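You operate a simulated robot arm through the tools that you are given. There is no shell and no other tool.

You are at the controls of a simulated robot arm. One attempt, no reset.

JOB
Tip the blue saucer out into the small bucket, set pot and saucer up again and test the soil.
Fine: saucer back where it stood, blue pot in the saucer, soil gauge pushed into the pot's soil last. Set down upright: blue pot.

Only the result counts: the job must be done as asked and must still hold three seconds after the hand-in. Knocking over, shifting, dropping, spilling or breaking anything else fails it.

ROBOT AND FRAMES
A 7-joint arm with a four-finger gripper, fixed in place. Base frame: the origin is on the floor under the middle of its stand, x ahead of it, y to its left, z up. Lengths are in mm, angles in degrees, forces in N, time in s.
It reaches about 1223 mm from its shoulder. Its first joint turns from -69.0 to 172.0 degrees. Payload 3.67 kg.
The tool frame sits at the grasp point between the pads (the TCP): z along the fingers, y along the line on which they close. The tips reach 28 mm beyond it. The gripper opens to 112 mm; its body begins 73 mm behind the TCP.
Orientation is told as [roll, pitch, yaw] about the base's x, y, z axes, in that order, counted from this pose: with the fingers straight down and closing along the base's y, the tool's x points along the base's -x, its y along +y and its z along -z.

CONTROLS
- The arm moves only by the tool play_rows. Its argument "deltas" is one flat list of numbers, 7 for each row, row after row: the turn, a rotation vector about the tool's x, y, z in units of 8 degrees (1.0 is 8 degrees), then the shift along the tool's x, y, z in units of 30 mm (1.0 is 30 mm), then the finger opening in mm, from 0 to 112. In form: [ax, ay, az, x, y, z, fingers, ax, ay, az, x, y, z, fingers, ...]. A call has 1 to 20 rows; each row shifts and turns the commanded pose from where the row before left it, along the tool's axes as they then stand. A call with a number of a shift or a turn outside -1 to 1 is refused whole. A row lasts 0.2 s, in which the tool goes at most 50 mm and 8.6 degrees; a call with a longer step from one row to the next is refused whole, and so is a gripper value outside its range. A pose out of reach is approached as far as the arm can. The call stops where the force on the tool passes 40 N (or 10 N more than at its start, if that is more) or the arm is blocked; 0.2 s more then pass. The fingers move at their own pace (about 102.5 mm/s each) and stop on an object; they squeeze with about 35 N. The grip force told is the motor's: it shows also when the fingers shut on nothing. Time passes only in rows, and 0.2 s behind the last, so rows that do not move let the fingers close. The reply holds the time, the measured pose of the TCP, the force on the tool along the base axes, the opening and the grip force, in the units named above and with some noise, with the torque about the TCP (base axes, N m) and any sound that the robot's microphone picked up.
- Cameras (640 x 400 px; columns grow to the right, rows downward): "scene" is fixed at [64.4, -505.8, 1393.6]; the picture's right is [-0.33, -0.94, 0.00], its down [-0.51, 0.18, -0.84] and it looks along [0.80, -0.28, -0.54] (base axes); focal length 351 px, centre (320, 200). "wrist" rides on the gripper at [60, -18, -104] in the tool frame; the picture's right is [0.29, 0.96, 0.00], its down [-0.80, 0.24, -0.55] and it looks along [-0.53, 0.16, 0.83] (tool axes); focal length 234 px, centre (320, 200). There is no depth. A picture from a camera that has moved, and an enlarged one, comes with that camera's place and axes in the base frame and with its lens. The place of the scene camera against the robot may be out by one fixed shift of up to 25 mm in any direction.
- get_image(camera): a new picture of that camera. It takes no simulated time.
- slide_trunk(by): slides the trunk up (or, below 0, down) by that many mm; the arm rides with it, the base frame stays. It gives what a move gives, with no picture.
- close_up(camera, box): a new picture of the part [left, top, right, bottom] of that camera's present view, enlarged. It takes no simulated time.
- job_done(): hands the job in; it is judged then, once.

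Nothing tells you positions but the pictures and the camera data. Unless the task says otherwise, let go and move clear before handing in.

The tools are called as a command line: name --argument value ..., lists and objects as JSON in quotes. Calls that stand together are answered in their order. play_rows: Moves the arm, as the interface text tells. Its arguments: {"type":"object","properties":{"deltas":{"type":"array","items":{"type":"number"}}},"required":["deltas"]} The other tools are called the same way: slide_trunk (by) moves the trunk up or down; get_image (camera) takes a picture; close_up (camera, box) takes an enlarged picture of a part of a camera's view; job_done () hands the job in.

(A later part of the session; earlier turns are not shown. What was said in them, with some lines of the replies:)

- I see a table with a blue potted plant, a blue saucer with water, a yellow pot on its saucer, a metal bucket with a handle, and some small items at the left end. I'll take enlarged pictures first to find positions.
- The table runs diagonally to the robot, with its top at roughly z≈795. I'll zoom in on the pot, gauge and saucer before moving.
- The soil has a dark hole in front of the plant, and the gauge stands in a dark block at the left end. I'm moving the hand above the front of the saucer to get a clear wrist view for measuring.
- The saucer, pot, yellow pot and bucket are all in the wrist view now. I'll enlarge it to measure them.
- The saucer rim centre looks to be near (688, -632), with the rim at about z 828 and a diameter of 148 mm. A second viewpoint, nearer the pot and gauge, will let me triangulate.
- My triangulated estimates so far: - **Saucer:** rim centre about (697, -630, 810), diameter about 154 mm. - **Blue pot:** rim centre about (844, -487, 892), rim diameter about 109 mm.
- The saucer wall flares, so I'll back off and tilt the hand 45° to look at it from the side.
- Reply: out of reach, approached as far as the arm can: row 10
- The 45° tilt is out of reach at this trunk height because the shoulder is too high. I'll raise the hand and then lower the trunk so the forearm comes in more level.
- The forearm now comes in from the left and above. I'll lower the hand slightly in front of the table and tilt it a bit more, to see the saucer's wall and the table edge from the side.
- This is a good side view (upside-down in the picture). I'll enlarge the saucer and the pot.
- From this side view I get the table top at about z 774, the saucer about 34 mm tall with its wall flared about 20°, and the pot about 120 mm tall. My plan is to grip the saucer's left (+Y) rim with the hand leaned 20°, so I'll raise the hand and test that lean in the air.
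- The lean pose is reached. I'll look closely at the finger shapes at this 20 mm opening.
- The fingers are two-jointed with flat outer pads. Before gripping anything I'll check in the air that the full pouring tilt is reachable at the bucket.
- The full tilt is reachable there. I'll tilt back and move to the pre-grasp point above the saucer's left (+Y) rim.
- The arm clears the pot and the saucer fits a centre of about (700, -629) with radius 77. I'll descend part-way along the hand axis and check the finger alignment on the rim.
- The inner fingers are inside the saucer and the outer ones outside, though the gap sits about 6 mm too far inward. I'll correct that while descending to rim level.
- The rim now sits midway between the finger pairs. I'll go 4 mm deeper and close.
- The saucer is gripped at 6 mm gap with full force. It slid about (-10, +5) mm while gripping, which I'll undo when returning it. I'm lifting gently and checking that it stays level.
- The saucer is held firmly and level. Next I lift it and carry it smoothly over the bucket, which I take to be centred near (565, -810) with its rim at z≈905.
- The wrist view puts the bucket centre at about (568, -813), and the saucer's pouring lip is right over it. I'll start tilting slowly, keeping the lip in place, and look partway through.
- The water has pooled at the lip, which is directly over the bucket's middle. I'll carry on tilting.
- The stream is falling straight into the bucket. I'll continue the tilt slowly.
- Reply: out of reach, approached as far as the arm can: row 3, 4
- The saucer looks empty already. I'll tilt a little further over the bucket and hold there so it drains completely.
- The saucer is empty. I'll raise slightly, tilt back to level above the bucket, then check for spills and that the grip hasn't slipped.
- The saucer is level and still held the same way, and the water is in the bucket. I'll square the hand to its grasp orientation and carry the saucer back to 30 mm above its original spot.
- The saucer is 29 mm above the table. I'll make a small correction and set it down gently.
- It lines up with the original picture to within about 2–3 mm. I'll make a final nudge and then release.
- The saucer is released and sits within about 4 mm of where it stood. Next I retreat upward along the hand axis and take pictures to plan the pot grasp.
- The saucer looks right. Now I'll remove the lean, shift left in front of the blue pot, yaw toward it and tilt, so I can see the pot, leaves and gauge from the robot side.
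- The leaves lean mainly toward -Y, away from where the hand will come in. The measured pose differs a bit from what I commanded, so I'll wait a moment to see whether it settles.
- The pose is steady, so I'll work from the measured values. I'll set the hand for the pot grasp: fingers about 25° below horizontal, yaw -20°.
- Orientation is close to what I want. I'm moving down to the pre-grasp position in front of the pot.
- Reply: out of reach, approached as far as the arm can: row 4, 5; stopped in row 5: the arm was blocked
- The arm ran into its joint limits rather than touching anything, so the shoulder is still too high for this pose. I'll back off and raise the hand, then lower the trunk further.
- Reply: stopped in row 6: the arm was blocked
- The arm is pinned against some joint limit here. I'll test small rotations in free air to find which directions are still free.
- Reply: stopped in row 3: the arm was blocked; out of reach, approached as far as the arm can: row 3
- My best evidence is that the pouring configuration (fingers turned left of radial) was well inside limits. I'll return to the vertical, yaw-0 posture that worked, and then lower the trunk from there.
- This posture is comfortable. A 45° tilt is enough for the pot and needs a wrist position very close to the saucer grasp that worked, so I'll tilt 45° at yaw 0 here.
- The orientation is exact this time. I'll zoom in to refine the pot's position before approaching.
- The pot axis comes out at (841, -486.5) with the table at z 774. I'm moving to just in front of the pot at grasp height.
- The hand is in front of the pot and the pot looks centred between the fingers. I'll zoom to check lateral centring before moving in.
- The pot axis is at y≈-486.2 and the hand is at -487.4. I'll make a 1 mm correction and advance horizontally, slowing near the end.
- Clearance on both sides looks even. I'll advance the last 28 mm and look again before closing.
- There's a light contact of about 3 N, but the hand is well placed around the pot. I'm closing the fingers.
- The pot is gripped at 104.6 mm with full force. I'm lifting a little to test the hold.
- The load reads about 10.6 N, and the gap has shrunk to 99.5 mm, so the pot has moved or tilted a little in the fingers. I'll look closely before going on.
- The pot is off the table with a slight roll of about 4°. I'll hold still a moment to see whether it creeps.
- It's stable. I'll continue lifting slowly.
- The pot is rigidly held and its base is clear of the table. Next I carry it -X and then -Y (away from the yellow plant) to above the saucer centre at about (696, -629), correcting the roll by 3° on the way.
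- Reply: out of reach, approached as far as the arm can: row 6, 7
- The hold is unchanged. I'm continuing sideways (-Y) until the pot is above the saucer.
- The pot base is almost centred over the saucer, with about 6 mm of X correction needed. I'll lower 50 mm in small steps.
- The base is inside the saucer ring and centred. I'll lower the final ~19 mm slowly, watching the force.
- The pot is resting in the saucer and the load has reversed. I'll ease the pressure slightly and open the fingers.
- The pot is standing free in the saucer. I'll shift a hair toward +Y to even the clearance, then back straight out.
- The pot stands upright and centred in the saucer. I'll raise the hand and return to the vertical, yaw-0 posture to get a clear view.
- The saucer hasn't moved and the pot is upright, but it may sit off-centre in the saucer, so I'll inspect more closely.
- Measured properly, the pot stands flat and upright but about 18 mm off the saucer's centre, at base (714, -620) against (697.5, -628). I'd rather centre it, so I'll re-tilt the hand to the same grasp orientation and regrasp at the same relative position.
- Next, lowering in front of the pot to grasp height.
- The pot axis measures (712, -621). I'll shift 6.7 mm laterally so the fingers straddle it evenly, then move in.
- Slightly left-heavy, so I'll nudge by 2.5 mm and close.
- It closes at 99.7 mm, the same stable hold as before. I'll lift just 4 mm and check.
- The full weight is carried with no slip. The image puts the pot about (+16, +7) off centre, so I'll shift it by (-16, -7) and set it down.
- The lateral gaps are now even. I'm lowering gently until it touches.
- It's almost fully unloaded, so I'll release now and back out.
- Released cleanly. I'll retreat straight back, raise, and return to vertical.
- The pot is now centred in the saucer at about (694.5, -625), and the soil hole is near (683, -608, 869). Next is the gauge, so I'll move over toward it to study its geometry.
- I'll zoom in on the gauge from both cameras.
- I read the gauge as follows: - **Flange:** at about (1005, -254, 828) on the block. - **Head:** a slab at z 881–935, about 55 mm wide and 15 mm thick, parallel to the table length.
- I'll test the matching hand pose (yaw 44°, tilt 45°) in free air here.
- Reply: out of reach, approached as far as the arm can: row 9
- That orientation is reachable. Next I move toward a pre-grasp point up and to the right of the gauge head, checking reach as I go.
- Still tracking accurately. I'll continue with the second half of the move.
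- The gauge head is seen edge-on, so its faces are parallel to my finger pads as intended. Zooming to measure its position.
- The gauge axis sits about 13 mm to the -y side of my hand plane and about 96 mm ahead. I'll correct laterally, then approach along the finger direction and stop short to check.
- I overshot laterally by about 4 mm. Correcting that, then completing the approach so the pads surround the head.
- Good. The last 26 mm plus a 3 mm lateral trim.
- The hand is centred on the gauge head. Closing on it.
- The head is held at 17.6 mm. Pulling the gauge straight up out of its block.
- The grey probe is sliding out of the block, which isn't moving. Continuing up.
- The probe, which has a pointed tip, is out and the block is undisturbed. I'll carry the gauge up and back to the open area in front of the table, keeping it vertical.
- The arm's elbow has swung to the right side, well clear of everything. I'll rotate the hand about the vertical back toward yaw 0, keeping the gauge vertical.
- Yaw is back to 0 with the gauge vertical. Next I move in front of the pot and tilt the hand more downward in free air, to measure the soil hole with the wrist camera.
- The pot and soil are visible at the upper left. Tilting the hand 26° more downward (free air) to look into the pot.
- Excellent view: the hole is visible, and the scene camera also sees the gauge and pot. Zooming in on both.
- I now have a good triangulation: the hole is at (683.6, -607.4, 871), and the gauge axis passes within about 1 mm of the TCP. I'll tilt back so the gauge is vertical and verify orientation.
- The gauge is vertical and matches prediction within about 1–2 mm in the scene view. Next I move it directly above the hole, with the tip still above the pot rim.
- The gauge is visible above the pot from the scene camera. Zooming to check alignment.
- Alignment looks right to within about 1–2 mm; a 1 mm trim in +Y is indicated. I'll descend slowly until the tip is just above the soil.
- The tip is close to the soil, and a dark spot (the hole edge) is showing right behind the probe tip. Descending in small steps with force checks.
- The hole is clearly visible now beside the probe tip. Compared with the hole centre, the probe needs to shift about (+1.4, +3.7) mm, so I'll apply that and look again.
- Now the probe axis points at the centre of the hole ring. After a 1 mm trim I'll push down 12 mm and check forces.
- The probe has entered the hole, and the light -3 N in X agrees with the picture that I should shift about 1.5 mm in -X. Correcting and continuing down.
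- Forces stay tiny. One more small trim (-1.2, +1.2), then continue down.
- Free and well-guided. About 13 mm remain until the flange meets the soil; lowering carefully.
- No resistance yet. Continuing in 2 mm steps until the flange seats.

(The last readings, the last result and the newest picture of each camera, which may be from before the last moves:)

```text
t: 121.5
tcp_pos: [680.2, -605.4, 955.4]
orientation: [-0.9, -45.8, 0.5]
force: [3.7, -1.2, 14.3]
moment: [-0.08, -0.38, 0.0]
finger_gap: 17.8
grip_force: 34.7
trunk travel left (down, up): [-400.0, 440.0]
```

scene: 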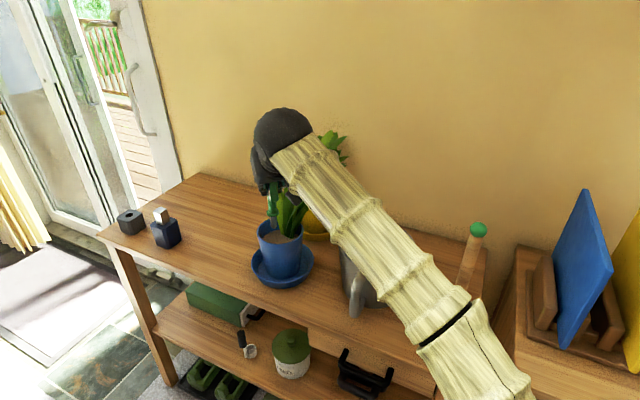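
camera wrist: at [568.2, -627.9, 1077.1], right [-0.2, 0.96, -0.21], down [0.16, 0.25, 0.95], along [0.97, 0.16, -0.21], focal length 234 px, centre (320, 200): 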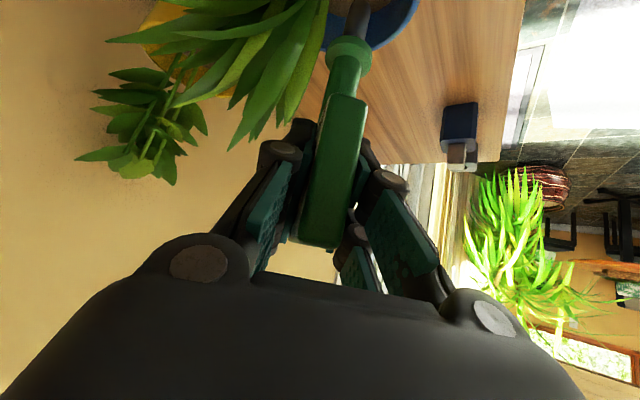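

The flange has seated at +14 N, so the probe is fully in the soil. I'll ease off 1 mm, open only slightly to avoid the leaves, and withdraw along the finger axis.

play_rows --deltas '[0, 0, 0, -0.03, 0, -0.03, 0, 0, 0, 0, 0, 0, 0, 24, 0, 0, 0, 0, 0, 0, 30, 0, 0, 0, 0, 0, 0, 30]'

close_up --camera "wrist" --box '[200, 0, 440, 260]'

close_up --camera "scene" --box '[235, 180, 325, 300]'

```text
t: 122.5
tcp_pos: [679.5, -605.9, 956.7]
orientation: [-0.8, -45.4, 0.5]
force: [0.4, -0.3, -0.7]
moment: [0.03, 0.02, -0.04]
finger_gap: 30.2
grip_force: 0.0
trunk travel left (down, up): [-400.0, 440.0]
```

```text
1.54 times, centred on (320, 130) of wrist
camera zoom: at [564.1, -623.2, 985.0], right [-0.2, 0.96, -0.22], down [0.17, 0.25, 0.95], along [0.97, 0.15, -0.21], focal length 360 px, centre (320, 308)
```

zoom: 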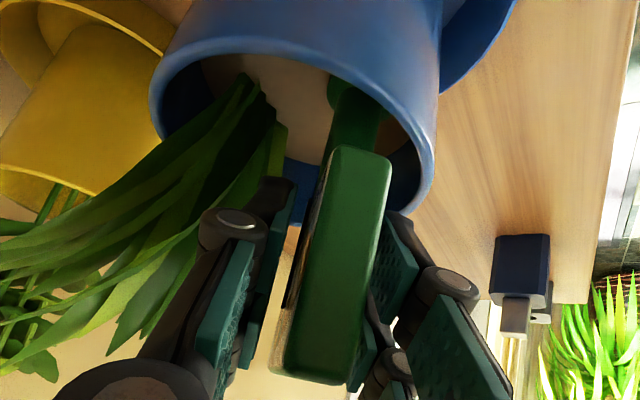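

```text
3.33 times, centred on (280, 240) of scene
camera zoom: at [64.4, -505.8, 1393.6], right [-0.33, -0.94, 0.0], down [-0.51, 0.18, -0.84], along [0.8, -0.28, -0.54], focal length 1169 px, centre (453, 67)
```

zoom: 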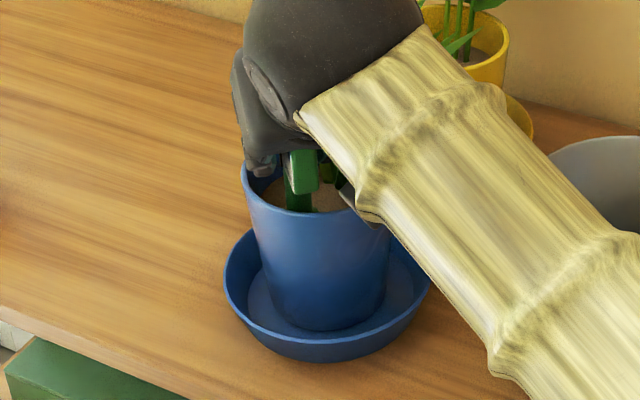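

The gauge stands on its own. Withdrawing along the finger axis with a slight +Y centring.

play_rows --deltas '[0, 0, 0, 0, 0.05, 0, 32, 0, 0, 0, 0, 0, -0.3, 32, 0, 0, 0, 0, 0, -0.5, 32, 0, 0, 0, 0, 0, -0.7, 32, 0, 0, 0, 0, 0, -0.8, 32]'

get_image --camera "wrist"

get_image --camera "scene"

```text
t: 123.7
tcp_pos: [632.4, -602.9, 1003.8]
orientation: [-1.0, -45.5, 0.5]
force: [-0.2, 0.1, -0.9]
moment: [0.03, 0.03, 0.02]
finger_gap: 31.8
grip_force: 0.0
trunk travel left (down, up): [-400.0, 440.0]
```

```text
taken
camera wrist: at [516.8, -621.2, 1033.8], right [-0.2, 0.96, -0.22], down [0.16, 0.25, 0.95], along [0.97, 0.16, -0.21], focal length 234 px, centre (320, 200)
```

wrist: 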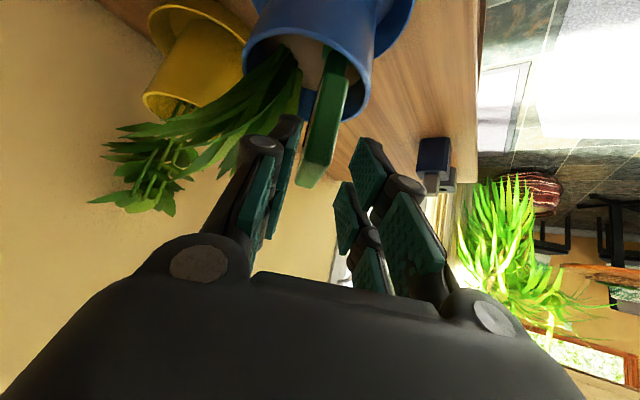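

```text
taken
```

scene: 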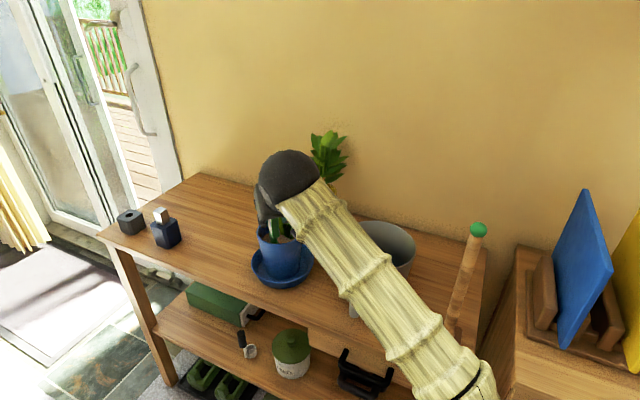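

The gauge stands upright in the soil. I'll move the hand well clear and check the final scene.

play_rows --deltas '[0, 0, 0, 0, 0, -0.9, 32, 0, 0, 0, 0, 0.3, -0.9, 32, 0, 0, 0, -0.3, 0.7, -0.6, 32, 0, 0, 0, -0.3, 0.8, -0.4, 32, 0, 0, 0, 0, 0.9, 0, 32, 0, 0, 0, 0, 0.9, 0, 32, 0, 0, 0, 0, 0.9, 0, 32]'

get_image --camera "scene"

close_up --camera "scene" --box '[210, 140, 400, 310]'

get_image --camera "wrist"

```text
t: 125.3
tcp_pos: [583.1, -468.4, 1076.9]
orientation: [-0.9, -45.4, 0.6]
force: [0.2, 0.6, 0.1]
moment: [0.01, 0.0, -0.01]
finger_gap: 32.1
grip_force: 0.0
trunk travel left (down, up): [-400.0, 440.0]
```

```text
taken
```

scene: 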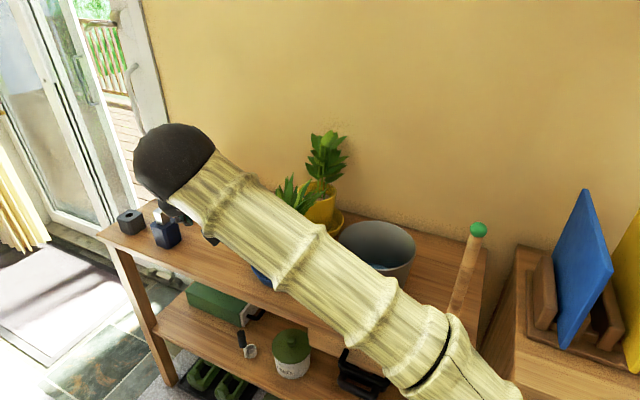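

```text
2.35 times, centred on (305, 225) of scene
camera zoom: at [64.4, -505.8, 1393.6], right [-0.33, -0.94, 0.0], down [-0.51, 0.18, -0.84], along [0.8, -0.28, -0.54], focal length 825 px, centre (355, 141)
```

zoom: 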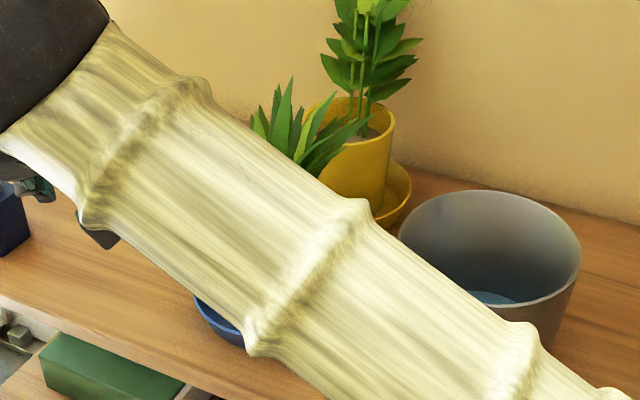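

```text
taken
camera wrist: at [467.6, -485.7, 1105.8], right [-0.2, 0.96, -0.22], down [0.16, 0.25, 0.95], along [0.97, 0.15, -0.21], focal length 234 px, centre (320, 200)
```

wrist: 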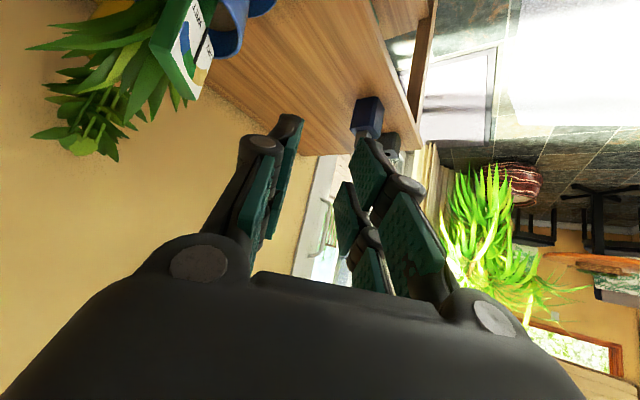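

The forearm is in the way of the scene camera. I'll tilt the hand down (free air) to inspect the result with the wrist camera.

play_rows --deltas '[0, 0.8, 0, 0, 0, 0, 32, 0, 0.8, 0, 0, 0, 0, 32, 0, 0.8, 0, 0, 0, 0, 32, 0, 0.8, 0, 0, 0, 0, 32, 0, 0.6, 0, 0, 0, 0, 32]'

get_image --camera "wrist"

get_image --camera "scene"

```text
t: 126.5
tcp_pos: [584.4, -468.3, 1074.0]
orientation: [-0.5, -15.1, 0.0]
force: [-0.5, -0.3, -1.1]
moment: [-0.03, 0.0, 0.02]
finger_gap: 32.3
grip_force: 0.1
trunk travel left (down, up): [-400.0, 440.0]
```

```text
taken
camera wrist: at [500.4, -484.6, 1158.3], right [-0.28, 0.96, -0.08], down [0.63, 0.25, 0.74], along [0.73, 0.15, -0.67], focal length 234 px, centre (320, 200)
```

wrist: 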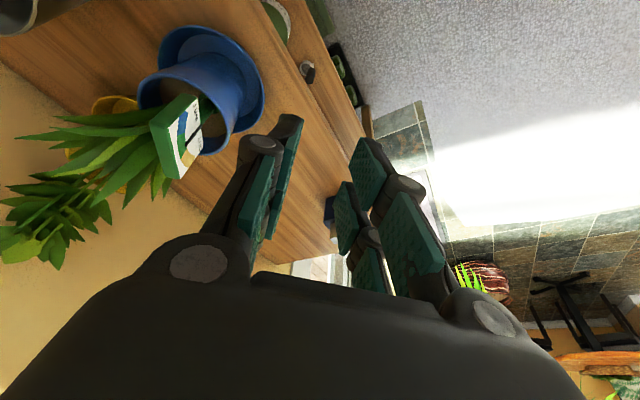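

```text
taken
```

scene: 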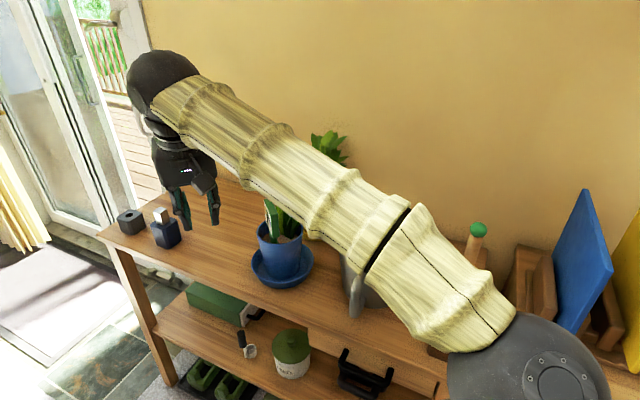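

close_up --camera "wrist" --box '[80, 0, 300, 180]'

close_up --camera "scene" --box '[180, 145, 330, 295]'

```text
2.22 times, centred on (190, 90) of wrist
camera zoom: at [500.4, -484.6, 1158.3], right [-0.28, 0.96, -0.08], down [0.63, 0.25, 0.74], along [0.73, 0.15, -0.67], focal length 520 px, centre (609, 444)
```

zoom: 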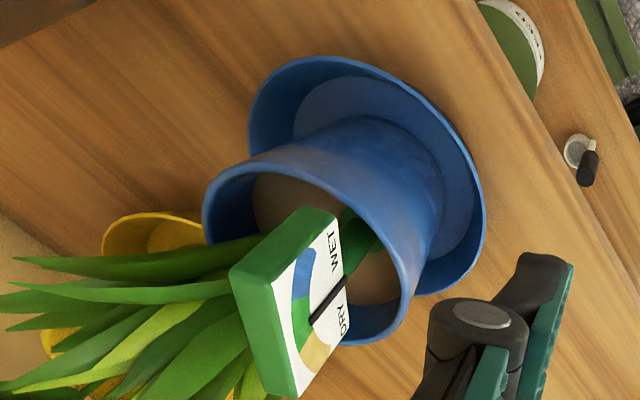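

```text
2.67 times, centred on (255, 220) of scene
camera zoom: at [64.4, -505.8, 1393.6], right [-0.33, -0.94, 0.0], down [-0.51, 0.18, -0.84], along [0.8, -0.28, -0.54], focal length 935 px, centre (493, 147)
```

zoom: 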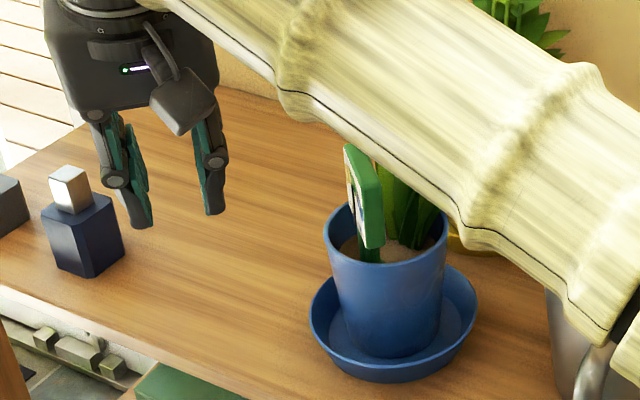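

The gauge is upright in the soil and the saucer and pot are in place. I'll move the arm further away to verify that everything else on the table is undisturbed.

play_rows --deltas '[0, 0.9, 0, 0, 0.3, -0.5, 32, 0, 0.9, 0, 0, 0.5, -0.7, 32, 0, 0, 0, 0, 0.9, -0.3, 32, 0, 0, 0, 0, 0.9, 0, 32, 0, 0, 0, 0, 0.9, 0, 32, 0, 0, 0, 0, 0.9, 0, 32]'

get_image --camera "scene"

```text
t: 127.9
tcp_pos: [578.6, -335.0, 1114.0]
orientation: [-0.6, -0.7, -0.2]
force: [-0.1, 0.2, -0.6]
moment: [-0.01, -0.01, -0.01]
finger_gap: 32.1
grip_force: 0.0
trunk travel left (down, up): [-400.0, 440.0]
```

```text
taken
```

scene: 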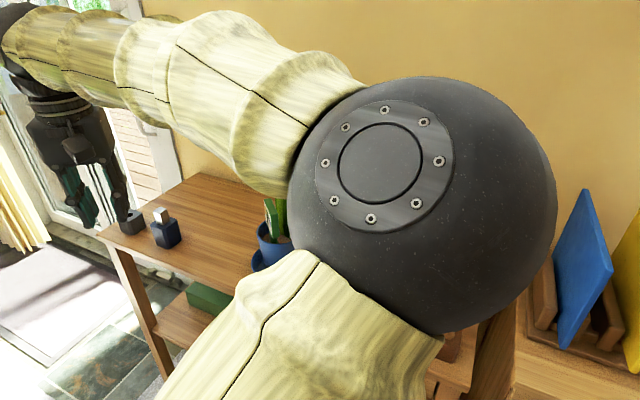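

The elbow blocks the view, so I'll raise the trunk to lift the whole arm clear.

slide_trunk --by 250

get_image --camera "scene"

get_image --camera "wrist"

```text
t: 130.4
tcp_pos: [580.0, -336.6, 1364.9]
orientation: [-0.5, -0.7, -0.1]
force: [0.4, 0.1, 0.7]
moment: [0.02, 0.02, -0.01]
finger_gap: 32.0
grip_force: 0.0
trunk travel left (down, up): [-650.0, 190.0]
```

```text
taken
```

scene: 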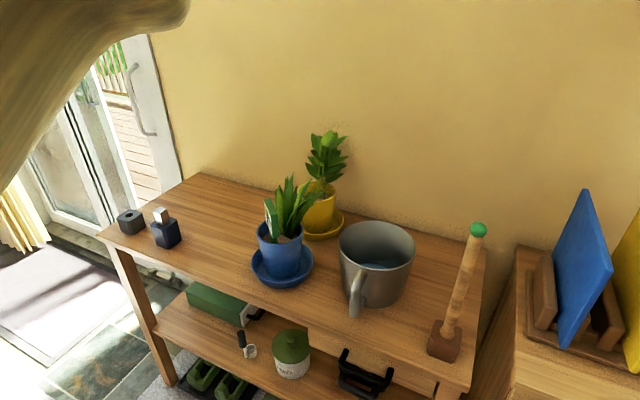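

```text
taken
camera wrist: at [518.6, -354.0, 1467.1], right [-0.29, 0.96, -0.01], down [0.79, 0.24, 0.56], along [0.54, 0.15, -0.83], focal length 234 px, centre (320, 200)
```

wrist: 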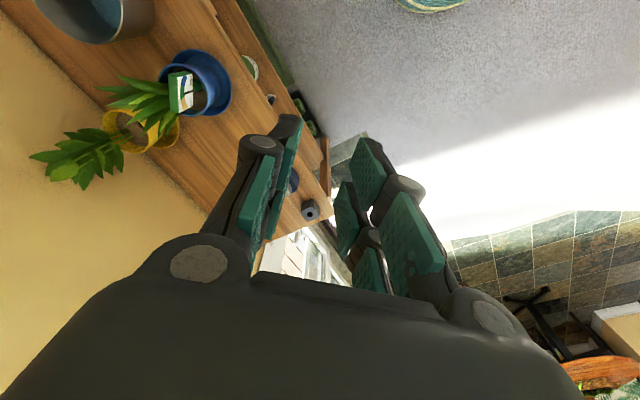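

Now there's a full clear view. I'll enlarge the key parts for a final check.

close_up --camera "scene" --box '[230, 120, 500, 370]'

close_up --camera "scene" --box '[80, 120, 280, 280]'

close_up --camera "scene" --box '[235, 165, 325, 295]'

```text
1.60 times, centred on (365, 245) of scene
camera zoom: at [64.4, -505.8, 1393.6], right [-0.33, -0.94, 0.0], down [-0.51, 0.18, -0.84], along [0.8, -0.28, -0.54], focal length 561 px, centre (248, 128)
```

zoom: 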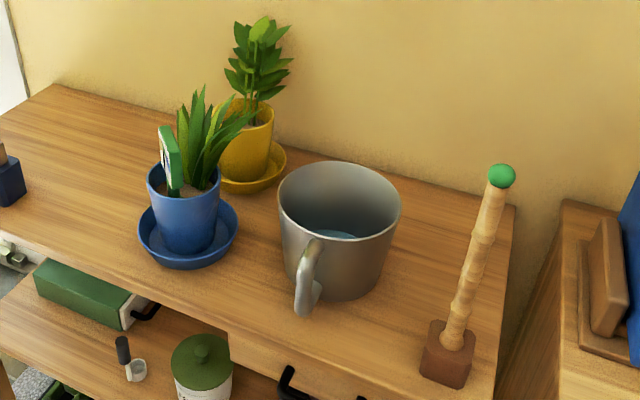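

```text
2.50 times, centred on (180, 200) of scene
camera zoom: at [64.4, -505.8, 1393.6], right [-0.33, -0.94, 0.0], down [-0.51, 0.18, -0.84], along [0.8, -0.28, -0.54], focal length 877 px, centre (670, 200)
```

zoom: 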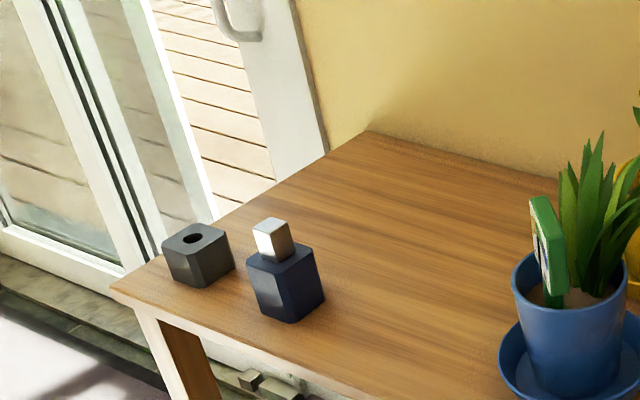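

```text
3.08 times, centred on (280, 230) of scene
camera zoom: at [64.4, -505.8, 1393.6], right [-0.33, -0.94, 0.0], down [-0.51, 0.18, -0.84], along [0.8, -0.28, -0.54], focal length 1079 px, centre (443, 108)
```

zoom: 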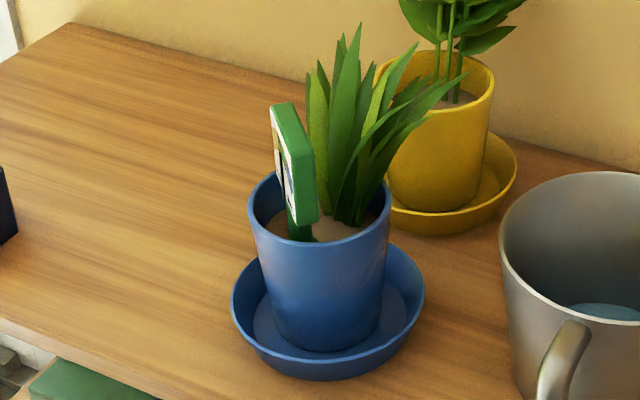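

Everything checks out:
- **Water:** it is in the small bucket, and I see no spills.
- **Saucer:** it stands where it was, within about 4 mm.
- **Blue pot:** upright and centred in the saucer.
- **Gauge:** seated in the soil, pushed in last.
- **Rest of the table:** the bottle, gauge block, yellow pot, bucket and pole are where they were at the start.

The hand is clear, so I'm handing in.

job_done

```text
The job is handed in.
```

The job is handed in; I haven't seen the judge's result. Before handing in, I checked the table from the scene camera with the arm raised clear.

- **Water:** I tipped the blue saucer out into the small bucket. The stream went straight in, and I saw no spills.
- **Saucer:** it is back where it stood, within about 4 mm.
- **Blue pot:** it stands upright and roughly centred in the saucer. I first set it down about 18 mm off centre, so I gripped it again and moved it over.
- **Soil gauge:** I pushed it in last, down the hole in the pot's soil until its flange seated. It stands on its own.
- **Everything else:** the gauge's block, the bottle, the yellow pot and its saucer, the bucket and the pole look unmoved from the starting picture.
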